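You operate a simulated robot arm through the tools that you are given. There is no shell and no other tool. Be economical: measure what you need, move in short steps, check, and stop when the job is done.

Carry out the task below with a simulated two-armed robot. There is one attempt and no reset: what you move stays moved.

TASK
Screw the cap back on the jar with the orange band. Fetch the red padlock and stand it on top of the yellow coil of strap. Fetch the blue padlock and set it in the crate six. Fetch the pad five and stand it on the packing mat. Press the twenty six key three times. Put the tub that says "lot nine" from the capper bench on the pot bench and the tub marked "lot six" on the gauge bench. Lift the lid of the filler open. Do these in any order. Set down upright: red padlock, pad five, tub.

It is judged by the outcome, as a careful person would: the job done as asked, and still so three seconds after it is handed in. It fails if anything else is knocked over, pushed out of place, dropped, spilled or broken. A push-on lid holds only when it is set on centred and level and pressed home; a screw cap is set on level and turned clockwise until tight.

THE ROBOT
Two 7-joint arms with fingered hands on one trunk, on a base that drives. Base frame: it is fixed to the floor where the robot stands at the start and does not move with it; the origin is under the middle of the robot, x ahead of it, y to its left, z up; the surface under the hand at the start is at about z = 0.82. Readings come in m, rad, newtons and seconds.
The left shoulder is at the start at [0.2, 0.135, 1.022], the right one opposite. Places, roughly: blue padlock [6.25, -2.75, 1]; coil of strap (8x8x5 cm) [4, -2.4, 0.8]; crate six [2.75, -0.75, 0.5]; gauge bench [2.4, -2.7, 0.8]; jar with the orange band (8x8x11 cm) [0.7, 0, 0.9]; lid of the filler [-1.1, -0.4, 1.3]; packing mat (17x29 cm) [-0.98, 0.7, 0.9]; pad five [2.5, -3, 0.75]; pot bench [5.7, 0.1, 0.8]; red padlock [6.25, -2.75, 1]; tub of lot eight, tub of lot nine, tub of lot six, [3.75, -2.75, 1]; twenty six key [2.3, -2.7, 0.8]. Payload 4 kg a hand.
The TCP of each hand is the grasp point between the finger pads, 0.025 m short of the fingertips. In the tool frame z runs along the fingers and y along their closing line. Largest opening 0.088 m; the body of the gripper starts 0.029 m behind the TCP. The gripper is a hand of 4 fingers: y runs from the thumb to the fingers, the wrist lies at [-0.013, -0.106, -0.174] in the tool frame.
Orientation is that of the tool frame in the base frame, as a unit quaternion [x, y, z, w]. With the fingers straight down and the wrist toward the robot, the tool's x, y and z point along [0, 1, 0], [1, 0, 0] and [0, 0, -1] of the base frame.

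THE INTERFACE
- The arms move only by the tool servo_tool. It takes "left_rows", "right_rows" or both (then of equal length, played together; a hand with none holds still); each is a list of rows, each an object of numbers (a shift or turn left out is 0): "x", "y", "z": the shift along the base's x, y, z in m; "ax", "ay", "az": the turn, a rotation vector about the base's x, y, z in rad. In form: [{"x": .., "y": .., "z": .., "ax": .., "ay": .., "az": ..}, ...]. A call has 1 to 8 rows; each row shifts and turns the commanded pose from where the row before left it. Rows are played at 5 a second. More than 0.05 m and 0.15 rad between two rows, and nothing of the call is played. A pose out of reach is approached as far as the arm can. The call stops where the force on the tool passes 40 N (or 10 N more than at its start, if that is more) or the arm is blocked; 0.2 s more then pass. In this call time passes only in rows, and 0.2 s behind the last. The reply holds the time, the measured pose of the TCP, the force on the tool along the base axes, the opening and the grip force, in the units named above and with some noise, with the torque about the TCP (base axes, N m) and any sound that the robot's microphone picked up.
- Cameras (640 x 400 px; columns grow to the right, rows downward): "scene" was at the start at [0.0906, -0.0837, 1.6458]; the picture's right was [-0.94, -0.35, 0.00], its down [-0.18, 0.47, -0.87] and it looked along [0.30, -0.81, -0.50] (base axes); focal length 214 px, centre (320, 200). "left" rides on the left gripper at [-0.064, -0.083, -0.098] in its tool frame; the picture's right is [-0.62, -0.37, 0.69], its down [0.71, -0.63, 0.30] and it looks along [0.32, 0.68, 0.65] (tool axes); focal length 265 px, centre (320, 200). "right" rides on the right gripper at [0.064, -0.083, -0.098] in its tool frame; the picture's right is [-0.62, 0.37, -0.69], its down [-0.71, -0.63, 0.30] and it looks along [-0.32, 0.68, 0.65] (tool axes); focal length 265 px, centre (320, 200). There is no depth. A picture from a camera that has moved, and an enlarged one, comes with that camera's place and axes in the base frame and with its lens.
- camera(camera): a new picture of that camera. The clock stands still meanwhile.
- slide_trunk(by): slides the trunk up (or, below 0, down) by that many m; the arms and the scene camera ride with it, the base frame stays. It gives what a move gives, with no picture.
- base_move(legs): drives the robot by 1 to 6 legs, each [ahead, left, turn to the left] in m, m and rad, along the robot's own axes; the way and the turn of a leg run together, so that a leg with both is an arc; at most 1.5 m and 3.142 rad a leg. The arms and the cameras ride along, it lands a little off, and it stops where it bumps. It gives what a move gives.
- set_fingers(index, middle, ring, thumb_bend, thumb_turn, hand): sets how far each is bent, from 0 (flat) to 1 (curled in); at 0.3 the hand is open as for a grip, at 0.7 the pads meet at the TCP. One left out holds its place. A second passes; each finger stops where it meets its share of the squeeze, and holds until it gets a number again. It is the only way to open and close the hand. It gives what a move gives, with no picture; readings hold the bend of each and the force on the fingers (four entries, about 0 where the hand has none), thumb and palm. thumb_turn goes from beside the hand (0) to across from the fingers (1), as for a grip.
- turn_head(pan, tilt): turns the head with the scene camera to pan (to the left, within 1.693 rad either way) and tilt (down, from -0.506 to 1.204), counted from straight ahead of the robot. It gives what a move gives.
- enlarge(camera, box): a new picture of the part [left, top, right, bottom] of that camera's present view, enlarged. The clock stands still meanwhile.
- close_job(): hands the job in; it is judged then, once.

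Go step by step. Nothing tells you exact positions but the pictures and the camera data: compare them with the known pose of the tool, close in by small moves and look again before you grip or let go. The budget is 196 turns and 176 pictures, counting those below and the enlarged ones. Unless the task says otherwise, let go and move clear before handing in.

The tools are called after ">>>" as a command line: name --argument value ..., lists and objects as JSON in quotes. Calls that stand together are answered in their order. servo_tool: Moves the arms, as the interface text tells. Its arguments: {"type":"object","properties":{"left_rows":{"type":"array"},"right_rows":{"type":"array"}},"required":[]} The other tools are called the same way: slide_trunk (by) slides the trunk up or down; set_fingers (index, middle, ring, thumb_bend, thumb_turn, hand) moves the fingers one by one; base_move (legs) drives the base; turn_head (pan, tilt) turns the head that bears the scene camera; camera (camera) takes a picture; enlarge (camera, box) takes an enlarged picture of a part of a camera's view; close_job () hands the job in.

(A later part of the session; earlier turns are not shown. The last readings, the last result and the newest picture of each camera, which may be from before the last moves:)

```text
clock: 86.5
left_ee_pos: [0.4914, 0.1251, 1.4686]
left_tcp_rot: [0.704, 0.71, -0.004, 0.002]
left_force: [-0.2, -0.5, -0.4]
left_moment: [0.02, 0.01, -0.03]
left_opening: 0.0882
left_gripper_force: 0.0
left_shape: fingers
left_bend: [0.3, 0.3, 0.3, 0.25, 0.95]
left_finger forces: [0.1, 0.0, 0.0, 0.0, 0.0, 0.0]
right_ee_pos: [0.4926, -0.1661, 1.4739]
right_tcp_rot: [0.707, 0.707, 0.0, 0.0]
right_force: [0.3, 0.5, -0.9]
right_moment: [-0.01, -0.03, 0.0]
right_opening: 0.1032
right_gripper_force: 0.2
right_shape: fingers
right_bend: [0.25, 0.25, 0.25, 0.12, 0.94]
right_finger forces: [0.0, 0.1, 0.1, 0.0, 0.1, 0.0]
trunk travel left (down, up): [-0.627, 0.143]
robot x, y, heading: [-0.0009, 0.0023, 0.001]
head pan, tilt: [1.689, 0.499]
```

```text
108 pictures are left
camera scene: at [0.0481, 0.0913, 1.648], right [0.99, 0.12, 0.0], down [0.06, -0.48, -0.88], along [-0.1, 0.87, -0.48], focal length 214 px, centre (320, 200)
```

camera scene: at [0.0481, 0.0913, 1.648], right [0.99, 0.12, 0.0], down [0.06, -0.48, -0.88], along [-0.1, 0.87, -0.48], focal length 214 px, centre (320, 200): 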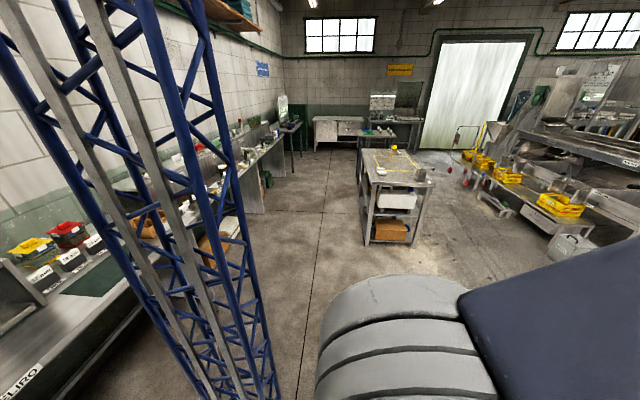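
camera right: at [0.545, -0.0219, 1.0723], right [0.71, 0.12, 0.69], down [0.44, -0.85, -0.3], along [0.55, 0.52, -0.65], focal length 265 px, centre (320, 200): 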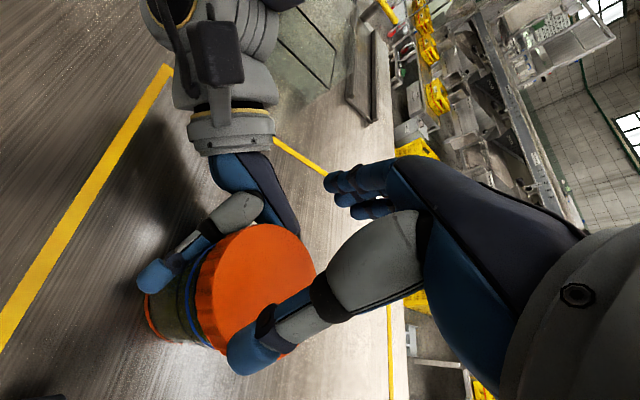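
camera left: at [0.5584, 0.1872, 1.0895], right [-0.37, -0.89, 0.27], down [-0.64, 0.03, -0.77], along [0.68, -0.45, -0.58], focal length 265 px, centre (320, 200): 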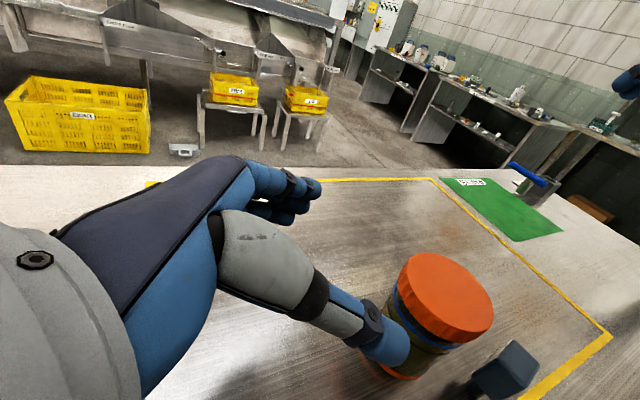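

The lattice is the robot's own mast; benches lie behind at about x = -1. I turn around on the spot and look.

>>> base_move --legs '[[0, 0, 3.14]]'

>>> turn_head --pan 0.35 --tilt 0.45

>>> camera --camera "scene"

>>> turn_head --pan -0.5 --tilt 0.55

>>> camera --camera "scene"

```text
clock: 92.2
left_ee_pos: [-0.4918, 0.2029, 1.468]
left_tcp_rot: [-0.421, 0.907, 0.0, 0.005]
left_force: [-0.1, 0.1, -0.1]
left_moment: [0.01, 0.01, -0.01]
left_opening: 0.0886
left_gripper_force: 0.1
left_shape: fingers
left_bend: [0.3, 0.3, 0.3, 0.25, 0.95]
left_finger forces: [0.0, 0.0, 0.0, 0.0, 0.0, 0.0]
right_ee_pos: [-0.3031, 0.4248, 1.4728]
right_tcp_rot: [-0.417, 0.909, -0.001, 0.0]
right_force: [0.8, 0.1, 1.2]
right_moment: [-0.05, 0.01, -0.01]
right_opening: 0.1033
right_gripper_force: 0.0
right_shape: fingers
right_bend: [0.25, 0.25, 0.25, 0.12, 0.94]
right_finger forces: [0.1, 0.0, 0.0, 0.0, 0.0, 0.1]
trunk travel left (down, up): [-0.627, 0.143]
robot x, y, heading: [-0.0406, -0.0224, 2.437]
head pan, tilt: [1.689, 0.499]
stopped in leg 1: the robot was blocked; the commanded pose is now the measured one
```

```text
clock: 93.7
left_ee_pos: [-0.4924, 0.2037, 1.4687]
left_tcp_rot: [-0.421, 0.907, -0.002, 0.005]
left_force: [0.9, 0.0, 0.3]
left_moment: [0.01, -0.03, 0.03]
left_opening: 0.0883
left_gripper_force: 0.1
left_shape: fingers
left_bend: [0.3, 0.3, 0.3, 0.25, 0.95]
left_finger forces: [0.0, 0.0, 0.0, 0.1, 0.0, 0.1]
right_ee_pos: [-0.3037, 0.4247, 1.4721]
right_tcp_rot: [-0.417, 0.909, 0.0, 0.0]
right_force: [0.3, -0.1, -0.2]
right_moment: [0.02, 0.03, 0.01]
right_opening: 0.1032
right_gripper_force: 0.0
right_shape: fingers
right_bend: [0.25, 0.25, 0.25, 0.12, 0.94]
right_finger forces: [0.0, 0.0, 0.0, 0.0, 0.0, 0.0]
trunk travel left (down, up): [-0.627, 0.143]
robot x, y, heading: [-0.0393, -0.0224, 2.436]
head pan, tilt: [0.351, 0.45]
```

```text
107 pictures are left
camera scene: at [-0.1709, 0.0502, 1.6524], right [0.35, 0.94, 0.0], down [0.41, -0.15, -0.9], along [-0.84, 0.32, -0.44], focal length 214 px, centre (320, 200)
```

scene: 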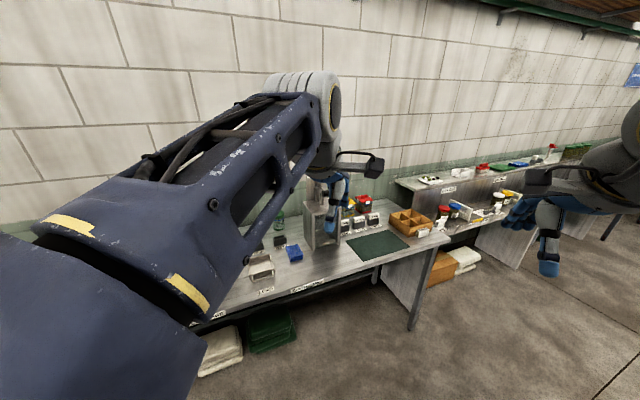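

```text
clock: 94.8
left_ee_pos: [-0.4927, 0.202, 1.4687]
left_tcp_rot: [-0.42, 0.907, 0.0, 0.005]
left_force: [-0.2, 0.1, 0.2]
left_moment: [0.0, 0.0, 0.01]
left_opening: 0.0886
left_gripper_force: 0.0
left_shape: fingers
left_bend: [0.3, 0.3, 0.3, 0.25, 0.95]
left_finger forces: [0.0, 0.1, 0.0, 0.0, 0.0, 0.1]
right_ee_pos: [-0.3022, 0.4254, 1.4725]
right_tcp_rot: [-0.417, 0.909, 0.0, 0.0]
right_force: [0.1, 0.3, 0.1]
right_moment: [-0.04, 0.0, 0.03]
right_opening: 0.1033
right_gripper_force: 0.0
right_shape: fingers
right_bend: [0.25, 0.25, 0.25, 0.12, 0.94]
right_finger forces: [0.0, 0.0, 0.0, 0.0, 0.0, 0.1]
trunk travel left (down, up): [-0.627, 0.143]
robot x, y, heading: [-0.0351, -0.0228, 2.434]
head pan, tilt: [-0.499, 0.55]
```

```text
106 pictures are left
camera scene: at [-0.1167, 0.102, 1.6434], right [0.93, 0.36, 0.0], down [0.19, -0.49, -0.85], along [-0.3, 0.8, -0.52], focal length 214 px, centre (320, 200)
```

scene: 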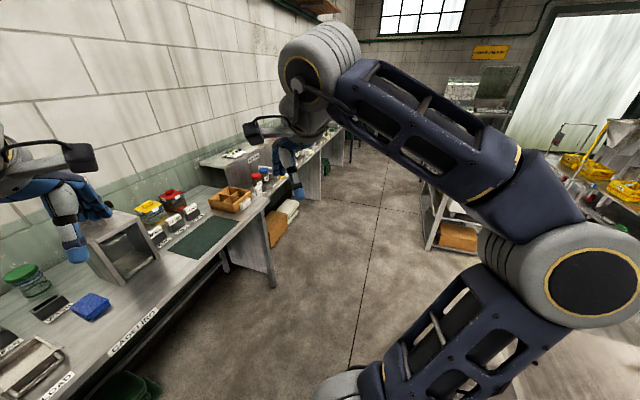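

Turning was blocked at 140°, likely the rear against the work table; the packing mat shows at about (-1.04, 0.73). I shift toward -x and finish the turn.

>>> base_move --legs '[[0.12, 0.1, 0]]'

>>> base_move --legs '[[0, 0, 0.7]]'

>>> turn_head --pan 0.5 --tilt 0.5

>>> camera --camera "scene"

```text
clock: 96.2
left_ee_pos: [-0.6502, 0.2047, 1.4689]
left_tcp_rot: [-0.422, 0.907, -0.001, 0.005]
left_force: [1.3, 0.7, 0.5]
left_moment: [0.0, 0.01, -0.01]
left_opening: 0.0884
left_gripper_force: 0.0
left_shape: fingers
left_bend: [0.3, 0.3, 0.3, 0.25, 0.95]
left_finger forces: [0.1, 0.0, 0.0, 0.1, 0.1, 0.1]
right_ee_pos: [-0.4606, 0.4275, 1.4736]
right_tcp_rot: [-0.418, 0.909, 0.0, 0.0]
right_force: [-0.6, -0.6, 0.7]
right_moment: [0.02, -0.02, 0.01]
right_opening: 0.1034
right_gripper_force: 0.1
right_shape: fingers
right_bend: [0.25, 0.25, 0.25, 0.12, 0.94]
right_finger forces: [0.0, 0.0, 0.1, 0.1, 0.0, 0.1]
trunk travel left (down, up): [-0.627, 0.143]
robot x, y, heading: [-0.1894, -0.0183, 2.434]
head pan, tilt: [-0.499, 0.55]
```

```text
clock: 98.5
left_ee_pos: [-0.6892, -0.1388, 1.4688]
left_tcp_rot: [-0.706, 0.708, 0.001, 0.004]
left_force: [0.0, -0.5, -1.4]
left_moment: [-0.02, 0.02, 0.03]
left_opening: 0.0883
left_gripper_force: 0.0
left_shape: fingers
left_bend: [0.3, 0.3, 0.3, 0.25, 0.95]
left_finger forces: [0.0, 0.1, 0.0, 0.0, 0.1, 0.0]
right_ee_pos: [-0.6863, 0.1506, 1.4722]
right_tcp_rot: [-0.702, 0.712, 0.0, 0.0]
right_force: [-0.2, 0.1, 0.4]
right_moment: [-0.02, 0.03, 0.04]
right_opening: 0.1031
right_gripper_force: 0.1
right_shape: fingers
right_bend: [0.25, 0.25, 0.25, 0.12, 0.94]
right_finger forces: [0.0, 0.0, 0.1, 0.1, 0.0, 0.1]
trunk travel left (down, up): [-0.627, 0.143]
robot x, y, heading: [-0.1945, -0.0219, 3.131]
head pan, tilt: [-0.499, 0.55]
```

```text
clock: 99.8
left_ee_pos: [-0.687, -0.1392, 1.4683]
left_tcp_rot: [-0.706, 0.708, 0.001, 0.004]
left_force: [0.0, -0.5, 0.1]
left_moment: [-0.01, -0.01, -0.05]
left_opening: 0.0883
left_gripper_force: 0.0
left_shape: fingers
left_bend: [0.3, 0.3, 0.3, 0.25, 0.95]
left_finger forces: [0.1, 0.1, 0.0, 0.0, 0.0, 0.0]
right_ee_pos: [-0.686, 0.152, 1.4721]
right_tcp_rot: [-0.702, 0.712, 0.0, 0.0]
right_force: [0.5, -0.7, 0.2]
right_moment: [-0.01, -0.03, 0.01]
right_opening: 0.1032
right_gripper_force: 0.0
right_shape: fingers
right_bend: [0.25, 0.25, 0.25, 0.12, 0.94]
right_finger forces: [0.0, 0.1, 0.0, 0.0, 0.1, 0.1]
trunk travel left (down, up): [-0.627, 0.143]
robot x, y, heading: [-0.1961, -0.0221, 3.133]
head pan, tilt: [0.499, 0.499]
```

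```text
105 pictures are left
camera scene: at [-0.3367, -0.0609, 1.648], right [-0.47, 0.88, 0.0], down [0.42, 0.22, -0.88], along [-0.78, -0.41, -0.48], focal length 214 px, centre (320, 200)
```

scene: 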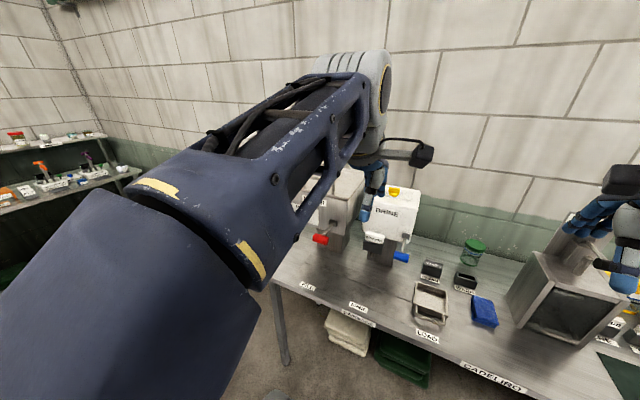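

Machines on the bench ahead-left; I look closer for the filler.

>>> enlarge --camera "scene" --box '[280, 150, 440, 310]'

>>> camera --camera "left"

```text
2.50 times, centred on (360, 230) of scene
camera zoom: at [-0.3367, -0.0609, 1.648], right [-0.47, 0.88, 0.0], down [0.42, 0.22, -0.88], along [-0.78, -0.41, -0.48], focal length 536 px, centre (220, 125)
```

zoom: 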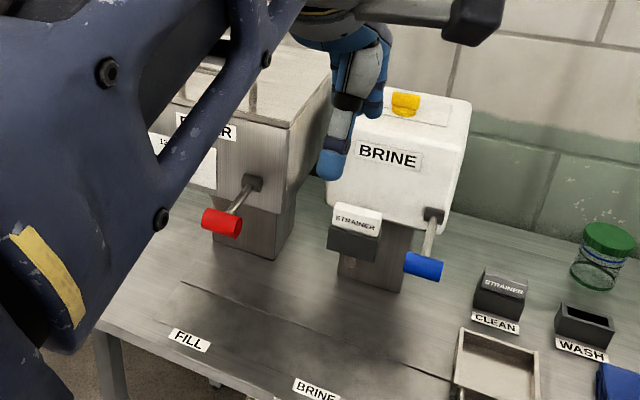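

```text
103 pictures are left
camera left: at [-0.6065, -0.0765, 1.5679], right [0.37, 0.62, -0.69], down [0.63, -0.71, -0.31], along [-0.68, -0.32, -0.66], focal length 265 px, centre (320, 200)
```

left: 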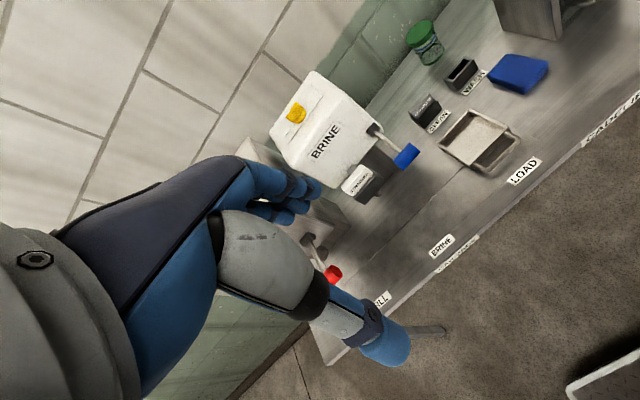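

The filler is the metal box with the red lever, left of BRINE. I swing the left arm outward for a clear view.

>>> servo_tool --left_rows '[{"y": -0.045, "x": 0.02}, {"y": -0.045, "x": 0.02}, {"y": -0.045, "x": 0.02}, {"y": -0.045, "x": 0.02}, {"y": -0.045, "x": 0.02}, {"y": -0.045, "x": 0.02}, {"y": -0.045, "x": 0.02}, {"y": -0.045, "x": 0.02}]'

>>> turn_head --pan 0.4 --tilt 0.45

>>> camera --camera "scene"

>>> camera --camera "left"

```text
clock: 101.5
left_ee_pos: [-0.529, -0.498, 1.4689]
left_tcp_rot: [-0.705, 0.709, 0.0, 0.004]
left_force: [0.2, -0.1, 0.3]
left_moment: [-0.04, -0.01, 0.03]
left_opening: 0.0883
left_gripper_force: 0.0
left_shape: fingers
left_bend: [0.3, 0.3, 0.3, 0.25, 0.95]
left_finger forces: [0.1, 0.1, 0.0, 0.1, 0.0, 0.1]
right_ee_pos: [-0.6851, 0.1517, 1.4721]
right_tcp_rot: [-0.703, 0.711, 0.0, 0.0]
right_force: [-0.2, -0.4, 1.1]
right_moment: [-0.03, 0.0, 0.0]
right_opening: 0.1033
right_gripper_force: 0.1
right_shape: fingers
right_bend: [0.25, 0.25, 0.25, 0.12, 0.94]
right_finger forces: [0.1, 0.1, 0.0, 0.0, 0.1, 0.0]
trunk travel left (down, up): [-0.627, 0.143]
robot x, y, heading: [-0.1961, -0.0232, 3.131]
head pan, tilt: [0.499, 0.499]
```

```text
clock: 102.2
left_ee_pos: [-0.5283, -0.4983, 1.4686]
left_tcp_rot: [-0.706, 0.708, 0.001, 0.005]
left_force: [0.4, 0.5, 0.6]
left_moment: [0.01, -0.02, -0.06]
left_opening: 0.0883
left_gripper_force: 0.1
left_shape: fingers
left_bend: [0.3, 0.3, 0.3, 0.25, 0.95]
left_finger forces: [0.0, 0.0, 0.0, 0.0, 0.1, 0.0]
right_ee_pos: [-0.6857, 0.1511, 1.4726]
right_tcp_rot: [-0.703, 0.711, 0.0, 0.0]
right_force: [0.1, 1.0, 0.1]
right_moment: [0.0, 0.02, 0.01]
right_opening: 0.1032
right_gripper_force: 0.2
right_shape: fingers
right_bend: [0.25, 0.25, 0.25, 0.12, 0.94]
right_finger forces: [0.0, 0.1, 0.0, 0.1, 0.0, 0.0]
trunk travel left (down, up): [-0.627, 0.143]
robot x, y, heading: [-0.1953, -0.0177, 3.131]
head pan, tilt: [0.4, 0.45]
```

```text
102 pictures are left
camera scene: at [-0.3413, -0.0532, 1.6524], right [-0.38, 0.93, 0.0], down [0.4, 0.17, -0.9], along [-0.83, -0.34, -0.44], focal length 214 px, centre (320, 200)
```

scene: 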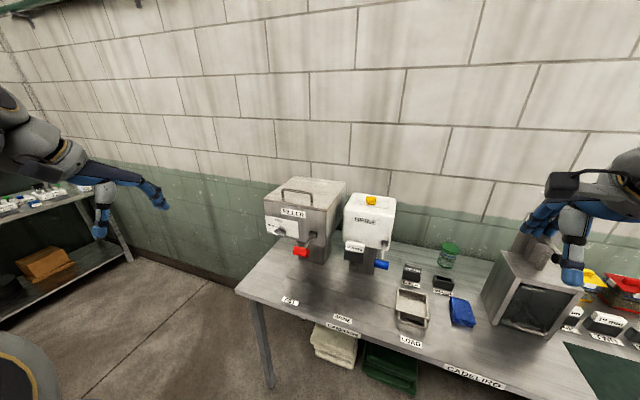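

```text
101 pictures are left
camera left: at [-0.4465, -0.4353, 1.5679], right [0.37, 0.62, -0.69], down [0.63, -0.71, -0.31], along [-0.68, -0.32, -0.66], focal length 265 px, centre (320, 200)
```

left: 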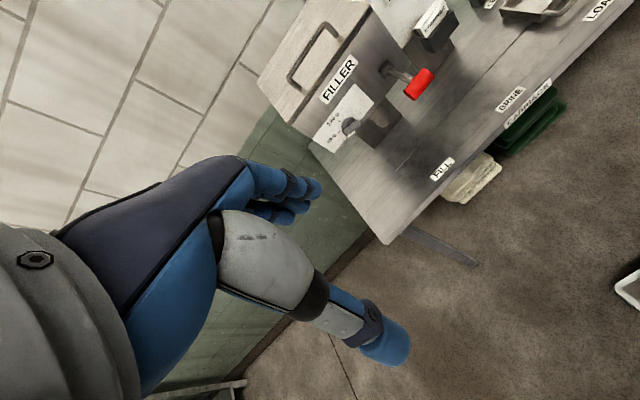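

The lid has a wire handle near its front edge; hinge presumably at the wall side. Zooming in to measure the handle.

>>> enlarge --camera "scene" --box '[255, 165, 365, 275]'

>>> enlarge --camera "left" --box '[240, 0, 480, 170]'

```text
3.64 times, centred on (310, 220) of scene
camera zoom: at [-0.3413, -0.0532, 1.6524], right [-0.38, 0.93, 0.0], down [0.4, 0.17, -0.9], along [-0.83, -0.34, -0.44], focal length 780 px, centre (356, 127)
```

zoom: 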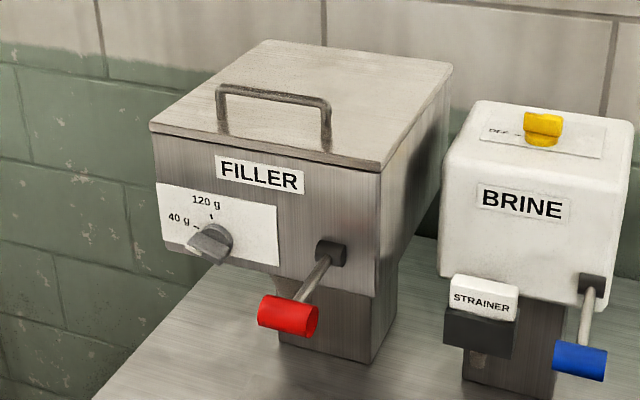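

```text
2.35 times, centred on (360, 85) of left
camera zoom: at [-0.4465, -0.4353, 1.5679], right [0.37, 0.62, -0.69], down [0.63, -0.71, -0.31], along [-0.68, -0.32, -0.66], focal length 624 px, centre (226, 471)
```

zoom: 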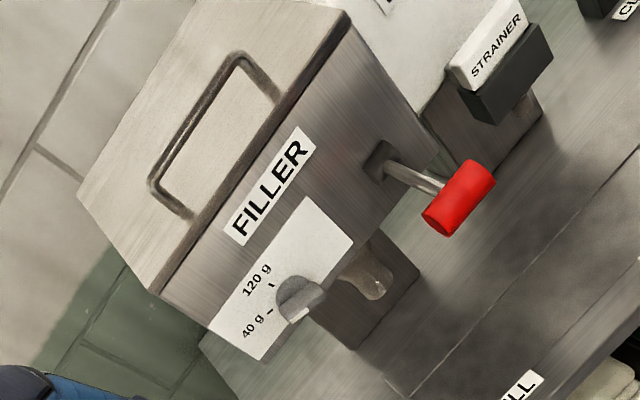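

Triangulated: the handle bar runs from (-0.976, -0.469, 1.333) to (-0.992, -0.353, 1.332), lid hinged about x = -1.265. I'll raise the trunk, drive closer and centre on it.

>>> slide_trunk --by 0.14

>>> base_move --legs '[[0.0, 0.36, 0], [0.2, 0, 0]]'

>>> servo_tool --left_rows '[{"ay": 0.11, "y": 0.04}, {"ay": 0.11, "y": 0.04}, {"ay": 0.11, "y": 0.04}, {"ay": 0.11, "y": 0.04}, {"ay": 0.11, "y": 0.04}, {"ay": 0.11, "y": 0.04}, {"ay": 0.11, "y": 0.04}, {"ay": 0.11, "y": 0.04}]'

>>> turn_head --pan 0.0 --tilt 0.6

>>> camera --camera "scene"

>>> camera --camera "left"

```text
clock: 103.9
left_ee_pos: [-0.5288, -0.4986, 1.608]
left_tcp_rot: [-0.706, 0.708, 0.001, 0.005]
left_force: [0.2, -0.6, 0.2]
left_moment: [-0.01, 0.02, 0.03]
left_opening: 0.0886
left_gripper_force: 0.1
left_shape: fingers
left_bend: [0.3, 0.3, 0.3, 0.25, 0.95]
left_finger forces: [0.0, 0.0, 0.0, 0.1, 0.0, 0.0]
right_ee_pos: [-0.686, 0.1526, 1.6132]
right_tcp_rot: [-0.703, 0.712, 0.0, 0.0]
right_force: [0.0, -0.6, 1.1]
right_moment: [0.04, -0.07, 0.06]
right_opening: 0.1032
right_gripper_force: 0.0
right_shape: fingers
right_bend: [0.25, 0.25, 0.25, 0.12, 0.94]
right_finger forces: [0.0, 0.1, 0.0, 0.0, 0.0, 0.0]
trunk travel left (down, up): [-0.767, 0.003]
robot x, y, heading: [-0.1948, -0.0157, 3.13]
head pan, tilt: [0.4, 0.45]
```

```text
clock: 107.4
left_ee_pos: [-0.7331, -0.8599, 1.6098]
left_tcp_rot: [-0.706, 0.708, 0.001, 0.005]
left_force: [-0.2, 0.8, -1.5]
left_moment: [0.02, 0.03, -0.05]
left_opening: 0.0883
left_gripper_force: 0.0
left_shape: fingers
left_bend: [0.3, 0.3, 0.3, 0.25, 0.95]
left_finger forces: [0.0, 0.1, 0.0, 0.1, 0.0, 0.1]
right_ee_pos: [-0.8922, -0.2097, 1.612]
right_tcp_rot: [-0.703, 0.711, 0.0, -0.001]
right_force: [0.3, 0.4, -0.5]
right_moment: [-0.02, 0.0, 0.01]
right_opening: 0.1031
right_gripper_force: 0.0
right_shape: fingers
right_bend: [0.25, 0.25, 0.25, 0.12, 0.94]
right_finger forces: [0.0, 0.0, 0.0, 0.0, 0.0, 0.0]
trunk travel left (down, up): [-0.767, 0.003]
robot x, y, heading: [-0.4055, -0.3766, 3.133]
head pan, tilt: [0.4, 0.45]
```

```text
clock: 109.2
left_ee_pos: [-0.7331, -0.5376, 1.6082]
left_tcp_rot: [-0.639, 0.641, 0.302, -0.298]
left_force: [0.3, 0.0, -0.3]
left_moment: [0.02, 0.03, 0.04]
left_opening: 0.0883
left_gripper_force: 0.1
left_shape: fingers
left_bend: [0.3, 0.3, 0.3, 0.25, 0.95]
left_finger forces: [0.0, 0.0, 0.0, 0.0, 0.1, 0.0]
right_ee_pos: [-0.8921, -0.2108, 1.6128]
right_tcp_rot: [-0.703, 0.711, 0.0, -0.001]
right_force: [0.0, -0.9, 0.4]
right_moment: [0.01, -0.02, 0.02]
right_opening: 0.1033
right_gripper_force: 0.0
right_shape: fingers
right_bend: [0.25, 0.25, 0.25, 0.12, 0.94]
right_finger forces: [0.1, 0.0, 0.0, 0.1, 0.0, 0.0]
trunk travel left (down, up): [-0.767, 0.003]
robot x, y, heading: [-0.403, -0.3826, 3.134]
head pan, tilt: [0.4, 0.45]
```

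```text
clock: 110.1
left_ee_pos: [-0.7327, -0.5387, 1.6098]
left_tcp_rot: [-0.639, 0.642, 0.302, -0.297]
left_force: [0.4, 0.4, 0.3]
left_moment: [0.02, 0.0, 0.0]
left_opening: 0.0884
left_gripper_force: 0.0
left_shape: fingers
left_bend: [0.3, 0.3, 0.3, 0.25, 0.95]
left_finger forces: [0.1, 0.0, 0.0, 0.1, 0.0, 0.1]
right_ee_pos: [-0.8922, -0.2086, 1.6129]
right_tcp_rot: [-0.703, 0.711, 0.0, 0.0]
right_force: [0.5, 1.3, 0.1]
right_moment: [0.0, 0.01, 0.01]
right_opening: 0.1032
right_gripper_force: 0.1
right_shape: fingers
right_bend: [0.25, 0.25, 0.25, 0.12, 0.94]
right_finger forces: [0.0, 0.0, 0.1, 0.1, 0.0, 0.1]
trunk travel left (down, up): [-0.767, 0.003]
robot x, y, heading: [-0.4019, -0.3799, 3.125]
head pan, tilt: [0.0, 0.6]
```

```text
98 pictures are left
camera scene: at [-0.5505, -0.3776, 1.7789], right [0.01, 1.0, 0.0], down [0.56, -0.01, -0.83], along [-0.83, 0.01, -0.56], focal length 214 px, centre (320, 200)
```

scene: 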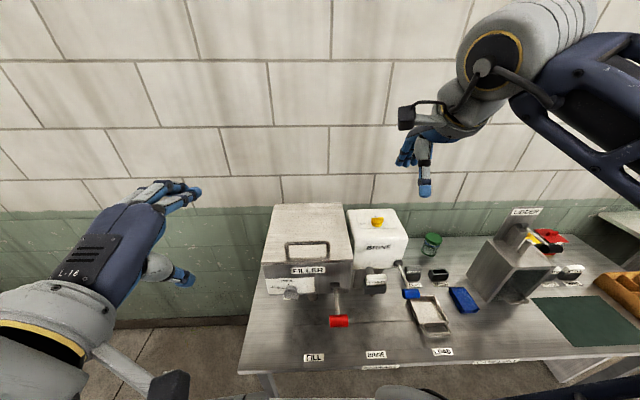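

```text
97 pictures are left
camera left: at [-0.605, -0.4757, 1.6083], right [-0.29, 0.63, -0.72], down [0.17, -0.71, -0.68], along [-0.94, -0.32, 0.1], focal length 265 px, centre (320, 200)
```

left: 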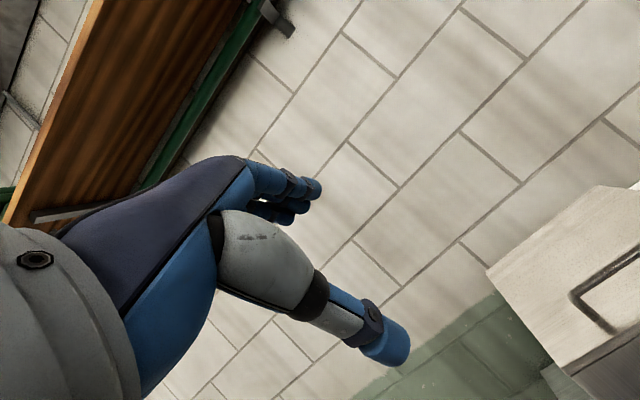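

The handle position checks out from here. I set the left hand's pitch to about 20° and bring it to 8 cm above the bar.

>>> servo_tool --left_rows '[{"x": -0.028, "y": 0.016, "z": -0.02, "ay": -0.066}, {"x": -0.028, "y": 0.016, "z": -0.02, "ay": -0.066}, {"x": -0.028, "y": 0.016, "z": -0.02, "ay": -0.066}, {"x": -0.028, "y": 0.016, "z": -0.02, "ay": -0.066}, {"x": -0.028, "y": 0.016, "z": -0.02, "ay": -0.066}, {"x": -0.028, "y": 0.016, "z": -0.02, "ay": -0.066}, {"x": -0.028, "y": 0.016, "z": -0.02, "ay": -0.066}, {"x": -0.028, "y": 0.016, "z": -0.02, "ay": -0.066}]'

>>> camera --camera "left"

>>> enlarge --camera "scene" --box '[220, 150, 400, 300]'

```text
clock: 112.1
left_ee_pos: [-0.9297, -0.3678, 1.4642]
left_tcp_rot: [-0.647, 0.736, 0.145, -0.139]
left_force: [0.4, 0.3, -0.4]
left_moment: [0.03, 0.02, 0.03]
left_opening: 0.0884
left_gripper_force: 0.0
left_shape: fingers
left_bend: [0.3, 0.3, 0.3, 0.25, 0.95]
left_finger forces: [0.0, 0.1, 0.0, 0.0, 0.0, 0.1]
right_ee_pos: [-0.8924, -0.2086, 1.6124]
right_tcp_rot: [-0.703, 0.711, -0.001, -0.001]
right_force: [-0.1, 0.0, 0.6]
right_moment: [0.05, -0.03, 0.02]
right_opening: 0.1034
right_gripper_force: 0.1
right_shape: fingers
right_bend: [0.25, 0.25, 0.25, 0.12, 0.94]
right_finger forces: [0.0, 0.0, 0.0, 0.1, 0.1, 0.0]
trunk travel left (down, up): [-0.767, 0.003]
robot x, y, heading: [-0.4001, -0.3799, 3.133]
head pan, tilt: [0.0, 0.6]
stopped in row 8 (left hand): the arm was blocked; the commanded pose is now the measured one
```

```text
96 pictures are left
camera left: at [-0.8097, -0.3173, 1.5201], right [0.14, 0.59, -0.79], down [0.37, -0.78, -0.51], along [-0.92, -0.22, -0.33], focal length 265 px, centre (320, 200)
```

left: 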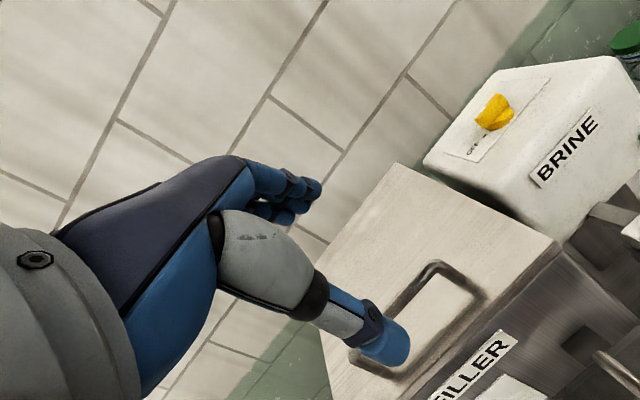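

```text
2.67 times, centred on (310, 225) of scene
camera zoom: at [-0.5505, -0.3797, 1.7789], right [-0.02, 1.0, 0.0], down [0.56, 0.01, -0.83], along [-0.82, -0.01, -0.57], focal length 572 px, centre (347, 133)
```

zoom: 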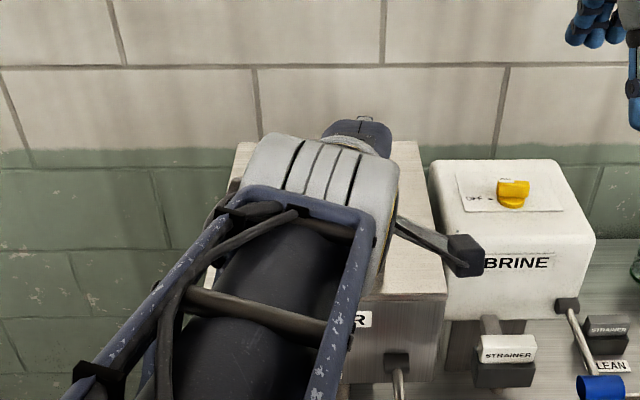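

The arm was blocked, likely folded too tight. I back the base 0.12 m and re-approach with corrected orientation.

>>> base_move --legs '[[-0.12, 0, 0]]'

>>> servo_tool --left_rows '[{"x": -0.03, "y": -0.01, "az": 0.04, "ay": -0.02}, {"x": -0.03, "y": -0.01, "az": 0.04, "ay": -0.02}, {"x": -0.03, "y": -0.01, "az": 0.05, "ay": -0.01}, {"x": -0.03, "y": -0.01}, {"x": -0.027, "y": 0.0, "z": -0.028}, {"z": -0.028}]'

>>> camera --camera "left"

```text
clock: 113.3
left_ee_pos: [-0.8096, -0.3668, 1.4671]
left_tcp_rot: [-0.644, 0.738, 0.147, -0.14]
left_force: [-0.6, 0.1, -0.5]
left_moment: [0.02, -0.02, -0.02]
left_opening: 0.0882
left_gripper_force: 0.0
left_shape: fingers
left_bend: [0.3, 0.3, 0.3, 0.25, 0.95]
left_finger forces: [0.0, 0.0, 0.0, 0.1, 0.1, 0.1]
right_ee_pos: [-0.7717, -0.2097, 1.613]
right_tcp_rot: [-0.703, 0.711, 0.001, 0.0]
right_force: [-0.6, 0.1, 0.6]
right_moment: [0.01, -0.02, -0.04]
right_opening: 0.1033
right_gripper_force: 0.1
right_shape: fingers
right_bend: [0.25, 0.25, 0.25, 0.12, 0.94]
right_finger forces: [0.0, 0.0, 0.0, 0.1, 0.1, 0.1]
trunk travel left (down, up): [-0.767, 0.003]
robot x, y, heading: [-0.2824, -0.3811, 3.132]
head pan, tilt: [0.0, 0.6]
```

```text
clock: 113.9
left_ee_pos: [-0.8055, -0.3028, 1.4836]
left_tcp_rot: [-0.581, 0.783, 0.154, -0.157]
left_force: [0.9, -0.4, 0.0]
left_moment: [0.02, 0.01, -0.01]
left_opening: 0.0884
left_gripper_force: 0.1
left_shape: fingers
left_bend: [0.3, 0.3, 0.3, 0.25, 0.95]
left_finger forces: [0.0, 0.0, 0.0, 0.0, 0.0, 0.0]
right_ee_pos: [-0.7715, -0.2109, 1.6141]
right_tcp_rot: [-0.704, 0.71, 0.0, -0.001]
right_force: [-0.7, 0.3, 0.4]
right_moment: [0.01, 0.03, -0.02]
right_opening: 0.1031
right_gripper_force: 0.2
right_shape: fingers
right_bend: [0.25, 0.25, 0.25, 0.12, 0.94]
right_finger forces: [0.1, 0.1, 0.0, 0.1, 0.1, 0.0]
trunk travel left (down, up): [-0.767, 0.003]
robot x, y, heading: [-0.2803, -0.3774, 3.133]
head pan, tilt: [0.0, 0.6]
stopped in row 3 (left hand): the arm was blocked; the commanded pose is now the measured one
```

```text
94 pictures are left
camera left: at [-0.6748, -0.2694, 1.5332], right [0.19, 0.53, -0.82], down [0.22, -0.84, -0.49], along [-0.96, -0.08, -0.28], focal length 265 px, centre (320, 200)
```

left: 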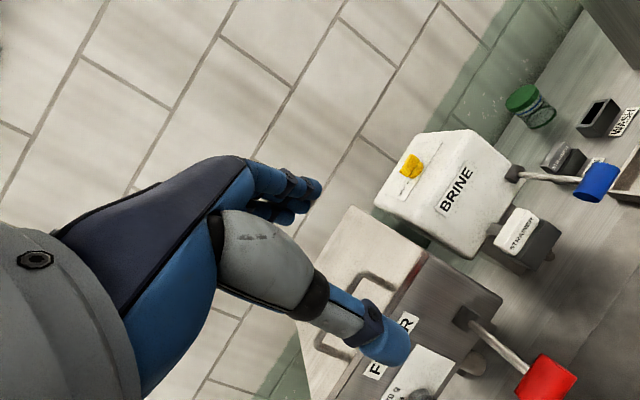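

The left arm seems to be jammed against a joint limit or itself. I look at it from the head.

>>> turn_head --pan 0.5 --tilt 0.9

>>> camera --camera "scene"

```text
clock: 114.9
left_ee_pos: [-0.8029, -0.2987, 1.4864]
left_tcp_rot: [-0.577, 0.785, 0.156, -0.162]
left_force: [0.1, 0.7, -0.6]
left_moment: [-0.02, 0.0, 0.02]
left_opening: 0.0885
left_gripper_force: 0.1
left_shape: fingers
left_bend: [0.3, 0.3, 0.3, 0.25, 0.95]
left_finger forces: [0.0, 0.0, 0.0, 0.0, 0.0, 0.0]
right_ee_pos: [-0.7697, -0.2111, 1.6121]
right_tcp_rot: [-0.704, 0.71, 0.0, -0.001]
right_force: [0.2, -1.2, 0.2]
right_moment: [0.03, -0.01, 0.02]
right_opening: 0.1032
right_gripper_force: 0.1
right_shape: fingers
right_bend: [0.25, 0.25, 0.25, 0.12, 0.94]
right_finger forces: [0.1, 0.1, 0.0, 0.0, 0.1, 0.0]
trunk travel left (down, up): [-0.767, 0.003]
robot x, y, heading: [-0.2797, -0.3834, 3.133]
head pan, tilt: [0.499, 0.901]
```

```text
93 pictures are left
camera scene: at [-0.4082, -0.4136, 1.7541], right [-0.45, 0.89, 0.0], down [0.7, 0.35, -0.62], along [-0.55, -0.28, -0.78], focal length 214 px, centre (320, 200)
```

scene: 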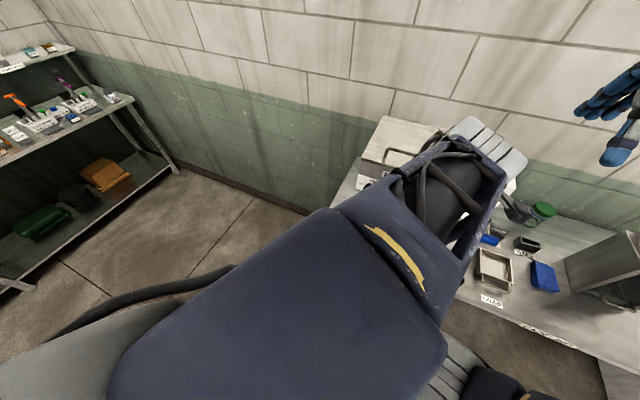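

The left elbow has swung in front of the head. I unfold by moving the hand out to the left and forward.

>>> servo_tool --left_rows '[{"y": -0.04, "z": 0.02}, {"y": -0.04, "z": 0.02}, {"y": -0.04, "z": 0.02}, {"y": -0.04}, {"y": -0.04}, {"y": -0.04}]'

>>> camera --camera "scene"

```text
clock: 116.3
left_ee_pos: [-0.8065, -0.5441, 1.5442]
left_tcp_rot: [-0.583, 0.782, 0.154, -0.159]
left_force: [-0.4, 0.6, 0.2]
left_moment: [-0.01, -0.02, 0.02]
left_opening: 0.0885
left_gripper_force: 0.0
left_shape: fingers
left_bend: [0.3, 0.3, 0.3, 0.25, 0.95]
left_finger forces: [0.0, 0.1, 0.1, 0.0, 0.1, 0.1]
right_ee_pos: [-0.7713, -0.2102, 1.6129]
right_tcp_rot: [-0.703, 0.711, -0.001, 0.0]
right_force: [0.8, -0.5, 0.3]
right_moment: [-0.01, -0.01, 0.0]
right_opening: 0.1033
right_gripper_force: 0.1
right_shape: fingers
right_bend: [0.25, 0.25, 0.25, 0.12, 0.94]
right_finger forces: [0.1, 0.0, 0.1, 0.1, 0.0, 0.0]
trunk travel left (down, up): [-0.767, 0.003]
robot x, y, heading: [-0.277, -0.3769, 3.135]
head pan, tilt: [0.499, 0.901]
```

```text
92 pictures are left
camera scene: at [-0.4076, -0.4147, 1.7541], right [-0.47, 0.88, 0.0], down [0.69, 0.37, -0.62], along [-0.55, -0.29, -0.78], focal length 214 px, centre (320, 200)
```

scene: 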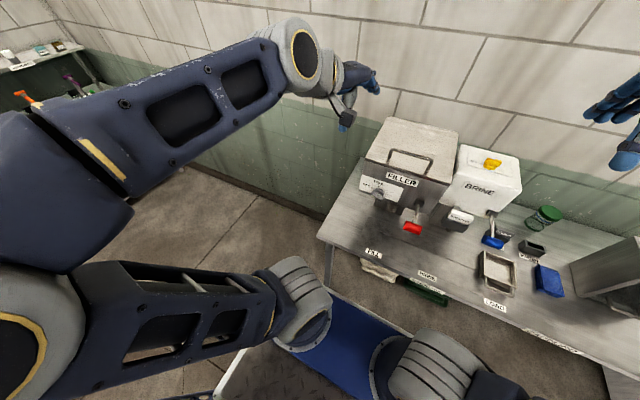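

Unfolded. The handle should lie to the left of the robot's centre, so I shift the base 0.23 m to the right and restore the hand's orientation.

>>> base_move --legs '[[0, -0.23, 0]]'

>>> servo_tool --left_rows '[{"az": 0.1, "y": -0.03}, {"az": 0.1, "y": -0.03}, {"az": 0.09, "y": -0.03}, {"x": -0.03, "ay": -0.04, "z": -0.02}, {"x": -0.03, "ay": -0.04, "z": -0.02}, {"x": -0.03, "z": -0.02}, {"x": -0.03, "z": -0.02}]'

>>> camera --camera "left"

>>> turn_head --pan 0.35 --tilt 0.6

>>> camera --camera "scene"

```text
clock: 118.0
left_ee_pos: [-0.8042, -0.3119, 1.5441]
left_tcp_rot: [-0.584, 0.781, 0.153, -0.159]
left_force: [-0.6, 1.0, 0.5]
left_moment: [0.0, -0.03, 0.02]
left_opening: 0.0885
left_gripper_force: 0.0
left_shape: fingers
left_bend: [0.3, 0.3, 0.3, 0.25, 0.95]
left_finger forces: [0.0, 0.1, 0.1, 0.1, 0.0, 0.1]
right_ee_pos: [-0.7687, 0.0203, 1.6134]
right_tcp_rot: [-0.703, 0.711, 0.0, -0.001]
right_force: [-0.3, -0.5, 0.3]
right_moment: [0.01, -0.02, 0.0]
right_opening: 0.1033
right_gripper_force: 0.0
right_shape: fingers
right_bend: [0.25, 0.25, 0.25, 0.12, 0.94]
right_finger forces: [0.1, 0.0, 0.0, 0.0, 0.0, 0.0]
trunk travel left (down, up): [-0.767, 0.003]
robot x, y, heading: [-0.2776, -0.1506, 3.137]
head pan, tilt: [0.499, 0.901]
```

```text
clock: 119.6
left_ee_pos: [-0.9244, -0.4023, 1.4641]
left_tcp_rot: [0.695, -0.695, -0.101, 0.152]
left_force: [0.9, -0.1, -0.3]
left_moment: [0.01, 0.02, 0.02]
left_opening: 0.0887
left_gripper_force: 0.0
left_shape: fingers
left_bend: [0.3, 0.3, 0.3, 0.25, 0.95]
left_finger forces: [0.0, 0.0, 0.0, 0.0, 0.0, 0.0]
right_ee_pos: [-0.7681, 0.0202, 1.6135]
right_tcp_rot: [-0.704, 0.711, 0.0, 0.0]
right_force: [1.1, 0.4, 0.0]
right_moment: [0.02, 0.0, -0.03]
right_opening: 0.1031
right_gripper_force: 0.0
right_shape: fingers
right_bend: [0.25, 0.25, 0.25, 0.12, 0.94]
right_finger forces: [0.1, 0.0, 0.0, 0.1, 0.0, 0.0]
trunk travel left (down, up): [-0.767, 0.003]
robot x, y, heading: [-0.2769, -0.1474, 3.13]
head pan, tilt: [0.499, 0.901]
```

```text
91 pictures are left
camera left: at [-0.8143, -0.333, 1.5216], right [0.09, 0.56, -0.82], down [0.49, -0.74, -0.46], along [-0.87, -0.36, -0.35], focal length 265 px, centre (320, 200)
```

left: 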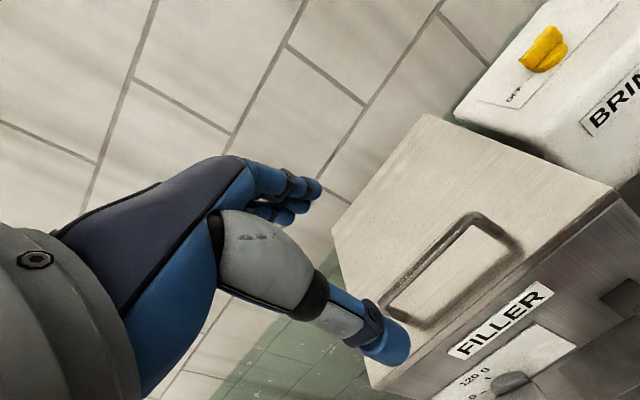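

```text
clock: 120.4
left_ee_pos: [-0.9241, -0.4026, 1.463]
left_tcp_rot: [-0.695, 0.696, 0.102, -0.152]
left_force: [0.0, -0.6, 0.2]
left_moment: [0.0, -0.01, 0.02]
left_opening: 0.0887
left_gripper_force: 0.2
left_shape: fingers
left_bend: [0.3, 0.3, 0.3, 0.25, 0.95]
left_finger forces: [0.0, 0.1, 0.0, 0.0, 0.1, 0.1]
right_ee_pos: [-0.7689, 0.0211, 1.6128]
right_tcp_rot: [-0.704, 0.711, -0.001, 0.0]
right_force: [0.2, 1.1, -1.0]
right_moment: [-0.01, -0.01, -0.01]
right_opening: 0.1033
right_gripper_force: 0.1
right_shape: fingers
right_bend: [0.25, 0.25, 0.25, 0.12, 0.94]
right_finger forces: [0.0, 0.0, 0.0, 0.0, 0.0, 0.1]
trunk travel left (down, up): [-0.767, 0.003]
robot x, y, heading: [-0.2784, -0.1503, 3.134]
head pan, tilt: [0.351, 0.6]
```

```text
90 pictures are left
camera scene: at [-0.422, -0.1773, 1.7788], right [-0.34, 0.94, 0.0], down [0.53, 0.19, -0.82], along [-0.78, -0.28, -0.57], focal length 214 px, centre (320, 200)
```

scene: 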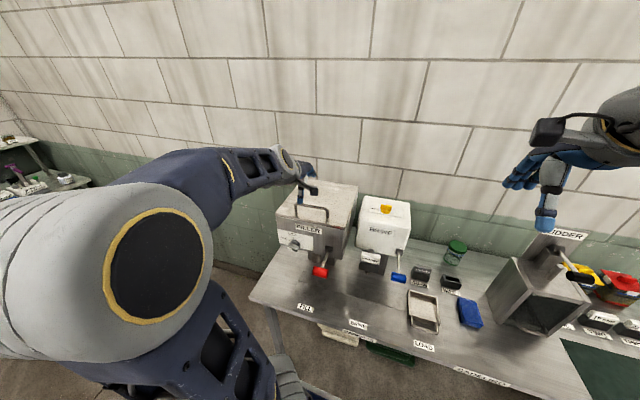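

Bar confirmed at about (-0.98, -0.405, 1.333). I move in along the finger direction and check before closing.

>>> servo_tool --left_rows '[{"x": -0.014, "z": -0.024}, {"x": -0.0085, "z": -0.022}, {"x": -0.0085, "z": -0.022}, {"x": -0.0085, "z": -0.022}]'

>>> camera --camera "left"

>>> enlarge --camera "scene" --box '[260, 140, 380, 260]'

```text
clock: 121.4
left_ee_pos: [-0.9631, -0.4029, 1.3736]
left_tcp_rot: [0.696, -0.694, -0.101, 0.152]
left_force: [-0.1, 0.0, -0.5]
left_moment: [0.0, 0.01, -0.02]
left_opening: 0.0884
left_gripper_force: 0.1
left_shape: fingers
left_bend: [0.3, 0.3, 0.3, 0.25, 0.95]
left_finger forces: [0.1, 0.0, 0.0, 0.0, 0.0, 0.0]
right_ee_pos: [-0.7687, 0.0203, 1.6126]
right_tcp_rot: [-0.703, 0.711, 0.0, 0.0]
right_force: [0.2, 0.5, 0.2]
right_moment: [-0.01, 0.01, 0.01]
right_opening: 0.103
right_gripper_force: 0.1
right_shape: fingers
right_bend: [0.25, 0.25, 0.25, 0.12, 0.94]
right_finger forces: [0.1, 0.0, 0.1, 0.0, 0.0, 0.1]
trunk travel left (down, up): [-0.767, 0.003]
robot x, y, heading: [-0.2773, -0.1526, 3.135]
head pan, tilt: [0.351, 0.6]
```

```text
89 pictures are left
camera left: at [-0.8535, -0.3316, 1.4322], right [0.09, 0.56, -0.82], down [0.49, -0.74, -0.46], along [-0.87, -0.36, -0.35], focal length 265 px, centre (320, 200)
```

left: 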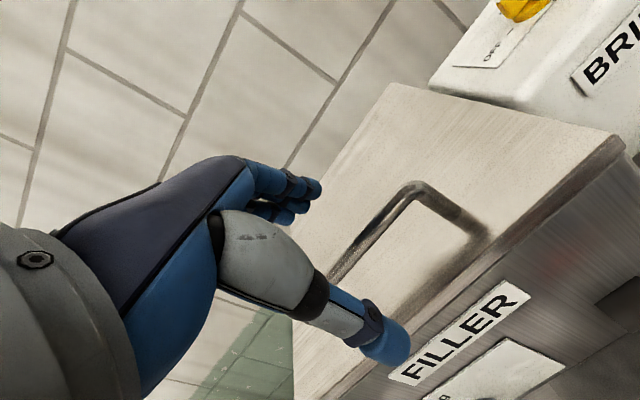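

```text
3.33 times, centred on (320, 200) of scene
camera zoom: at [-0.4219, -0.1772, 1.7789], right [-0.34, 0.94, 0.0], down [0.53, 0.19, -0.83], along [-0.78, -0.28, -0.56], focal length 715 px, centre (320, 200)
```

zoom: 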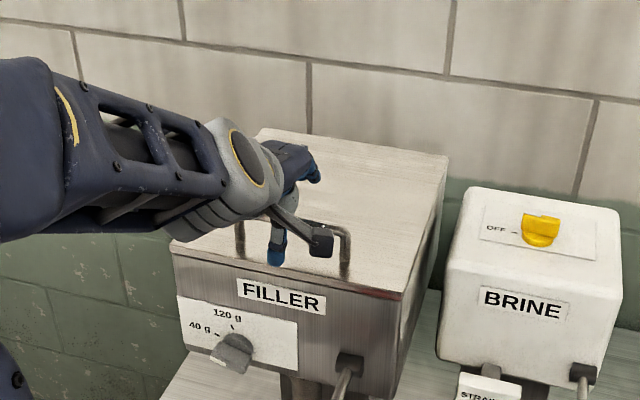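

>>> servo_tool --left_rows '[{"x": -0.009, "z": -0.02}, {"x": -0.008, "z": -0.02}]'

>>> set_fingers --hand "left" --index 0.75 --middle 0.75 --ring 0.75 --thumb_bend 0.75

>>> camera --camera "left"

```text
clock: 122.0
left_ee_pos: [-0.9806, -0.4019, 1.3339]
left_tcp_rot: [0.696, -0.695, -0.102, 0.152]
left_force: [0.4, 0.4, -0.1]
left_moment: [0.03, 0.02, 0.0]
left_opening: 0.0883
left_gripper_force: 0.0
left_shape: fingers
left_bend: [0.3, 0.3, 0.3, 0.25, 0.95]
left_finger forces: [0.0, 0.1, 0.0, 0.0, 0.0, 0.0]
right_ee_pos: [-0.7676, 0.021, 1.6125]
right_tcp_rot: [-0.704, 0.711, -0.001, 0.0]
right_force: [0.0, 0.9, -1.3]
right_moment: [0.01, 0.02, -0.03]
right_opening: 0.1033
right_gripper_force: 0.0
right_shape: fingers
right_bend: [0.25, 0.25, 0.25, 0.12, 0.94]
right_finger forces: [0.0, 0.0, 0.0, 0.1, 0.1, 0.0]
trunk travel left (down, up): [-0.767, 0.003]
robot x, y, heading: [-0.2792, -0.1512, 3.13]
head pan, tilt: [0.351, 0.6]
```

```text
clock: 123.0
left_ee_pos: [-0.9802, -0.4028, 1.334]
left_tcp_rot: [-0.695, 0.696, 0.1, -0.151]
left_force: [11.4, 3.3, -6.7]
left_moment: [0.13, -0.62, 0.06]
left_opening: 0.0313
left_gripper_force: 12.1
left_shape: fingers
left_bend: [0.75, 0.75, 0.74, 0.4, 0.98]
left_finger forces: [4.3, 0.1, 3.2, 0.1, 16.8, 0.0]
right_ee_pos: [-0.7674, 0.0217, 1.6135]
right_tcp_rot: [-0.704, 0.711, -0.001, -0.001]
right_force: [-0.8, 0.8, -0.2]
right_moment: [0.0, 0.0, -0.03]
right_opening: 0.1031
right_gripper_force: 0.0
right_shape: fingers
right_bend: [0.25, 0.25, 0.25, 0.12, 0.94]
right_finger forces: [0.0, 0.0, 0.1, 0.1, 0.0, 0.0]
trunk travel left (down, up): [-0.767, 0.003]
robot x, y, heading: [-0.2769, -0.1467, 3.134]
head pan, tilt: [0.351, 0.6]
```

```text
87 pictures are left
camera left: at [-0.8697, -0.332, 1.3925], right [0.09, 0.57, -0.82], down [0.49, -0.74, -0.46], along [-0.86, -0.36, -0.35], focal length 265 px, centre (320, 200)
```

left: 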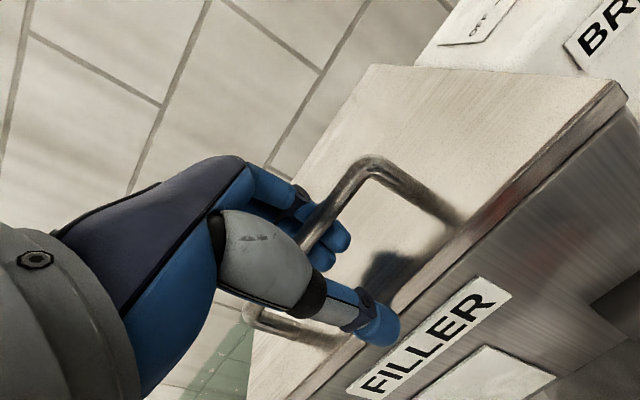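

The fingers hook the bar with the thumb in front. I begin lifting on an arc about the rear hinge.

>>> servo_tool --left_rows '[{"x": -0.005, "z": 0.021, "ay": 0.03}, {"x": -0.007, "z": 0.021, "ay": 0.03}, {"x": -0.0085, "z": 0.02, "ay": 0.03}, {"x": -0.009, "z": 0.02, "ay": 0.03}]'

>>> camera --camera "left"

>>> enlarge --camera "scene" --box '[230, 110, 410, 260]'

```text
clock: 124.0
left_ee_pos: [-1.0094, -0.4008, 1.4175]
left_tcp_rot: [0.689, -0.684, -0.142, 0.194]
left_force: [35.8, 2.1, 4.0]
left_moment: [0.09, -1.61, 0.13]
left_opening: 0.0483
left_gripper_force: 18.6
left_shape: fingers
left_bend: [0.75, 0.75, 0.75, 0.13, 0.97]
left_finger forces: [0.6, 0.3, 0.4, 0.0, 36.4, 0.1]
right_ee_pos: [-0.7667, 0.0197, 1.6126]
right_tcp_rot: [-0.703, 0.711, 0.0, 0.0]
right_force: [0.1, -0.1, 0.1]
right_moment: [0.02, 0.01, 0.02]
right_opening: 0.103
right_gripper_force: 0.0
right_shape: fingers
right_bend: [0.25, 0.25, 0.25, 0.12, 0.94]
right_finger forces: [0.0, 0.0, 0.1, 0.0, 0.0, 0.0]
trunk travel left (down, up): [-0.767, 0.003]
robot x, y, heading: [-0.2766, -0.1479, 3.131]
head pan, tilt: [0.351, 0.6]
```

```text
86 pictures are left
camera left: at [-0.8925, -0.3317, 1.4625], right [-0.01, 0.56, -0.83], down [0.43, -0.74, -0.51], along [-0.9, -0.36, -0.24], focal length 265 px, centre (320, 200)
```

left: 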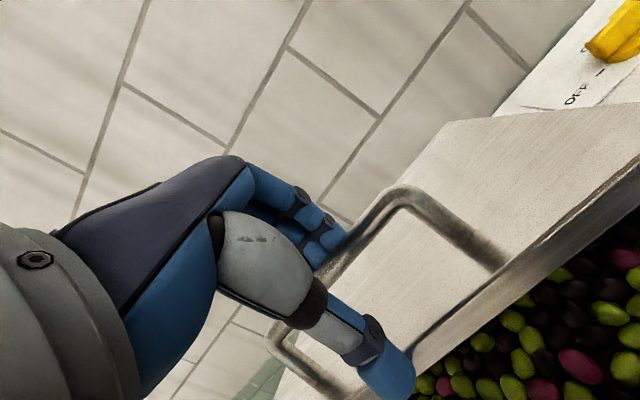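

```text
2.67 times, centred on (320, 185) of scene
camera zoom: at [-0.4198, -0.1772, 1.7792], right [-0.34, 0.94, 0.0], down [0.53, 0.19, -0.83], along [-0.78, -0.28, -0.56], focal length 572 px, centre (320, 240)
```

zoom: 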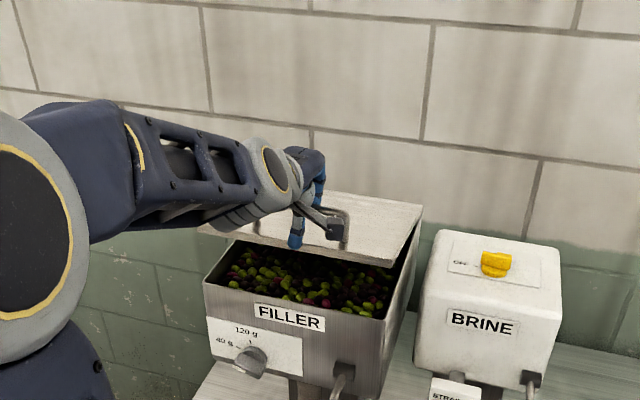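

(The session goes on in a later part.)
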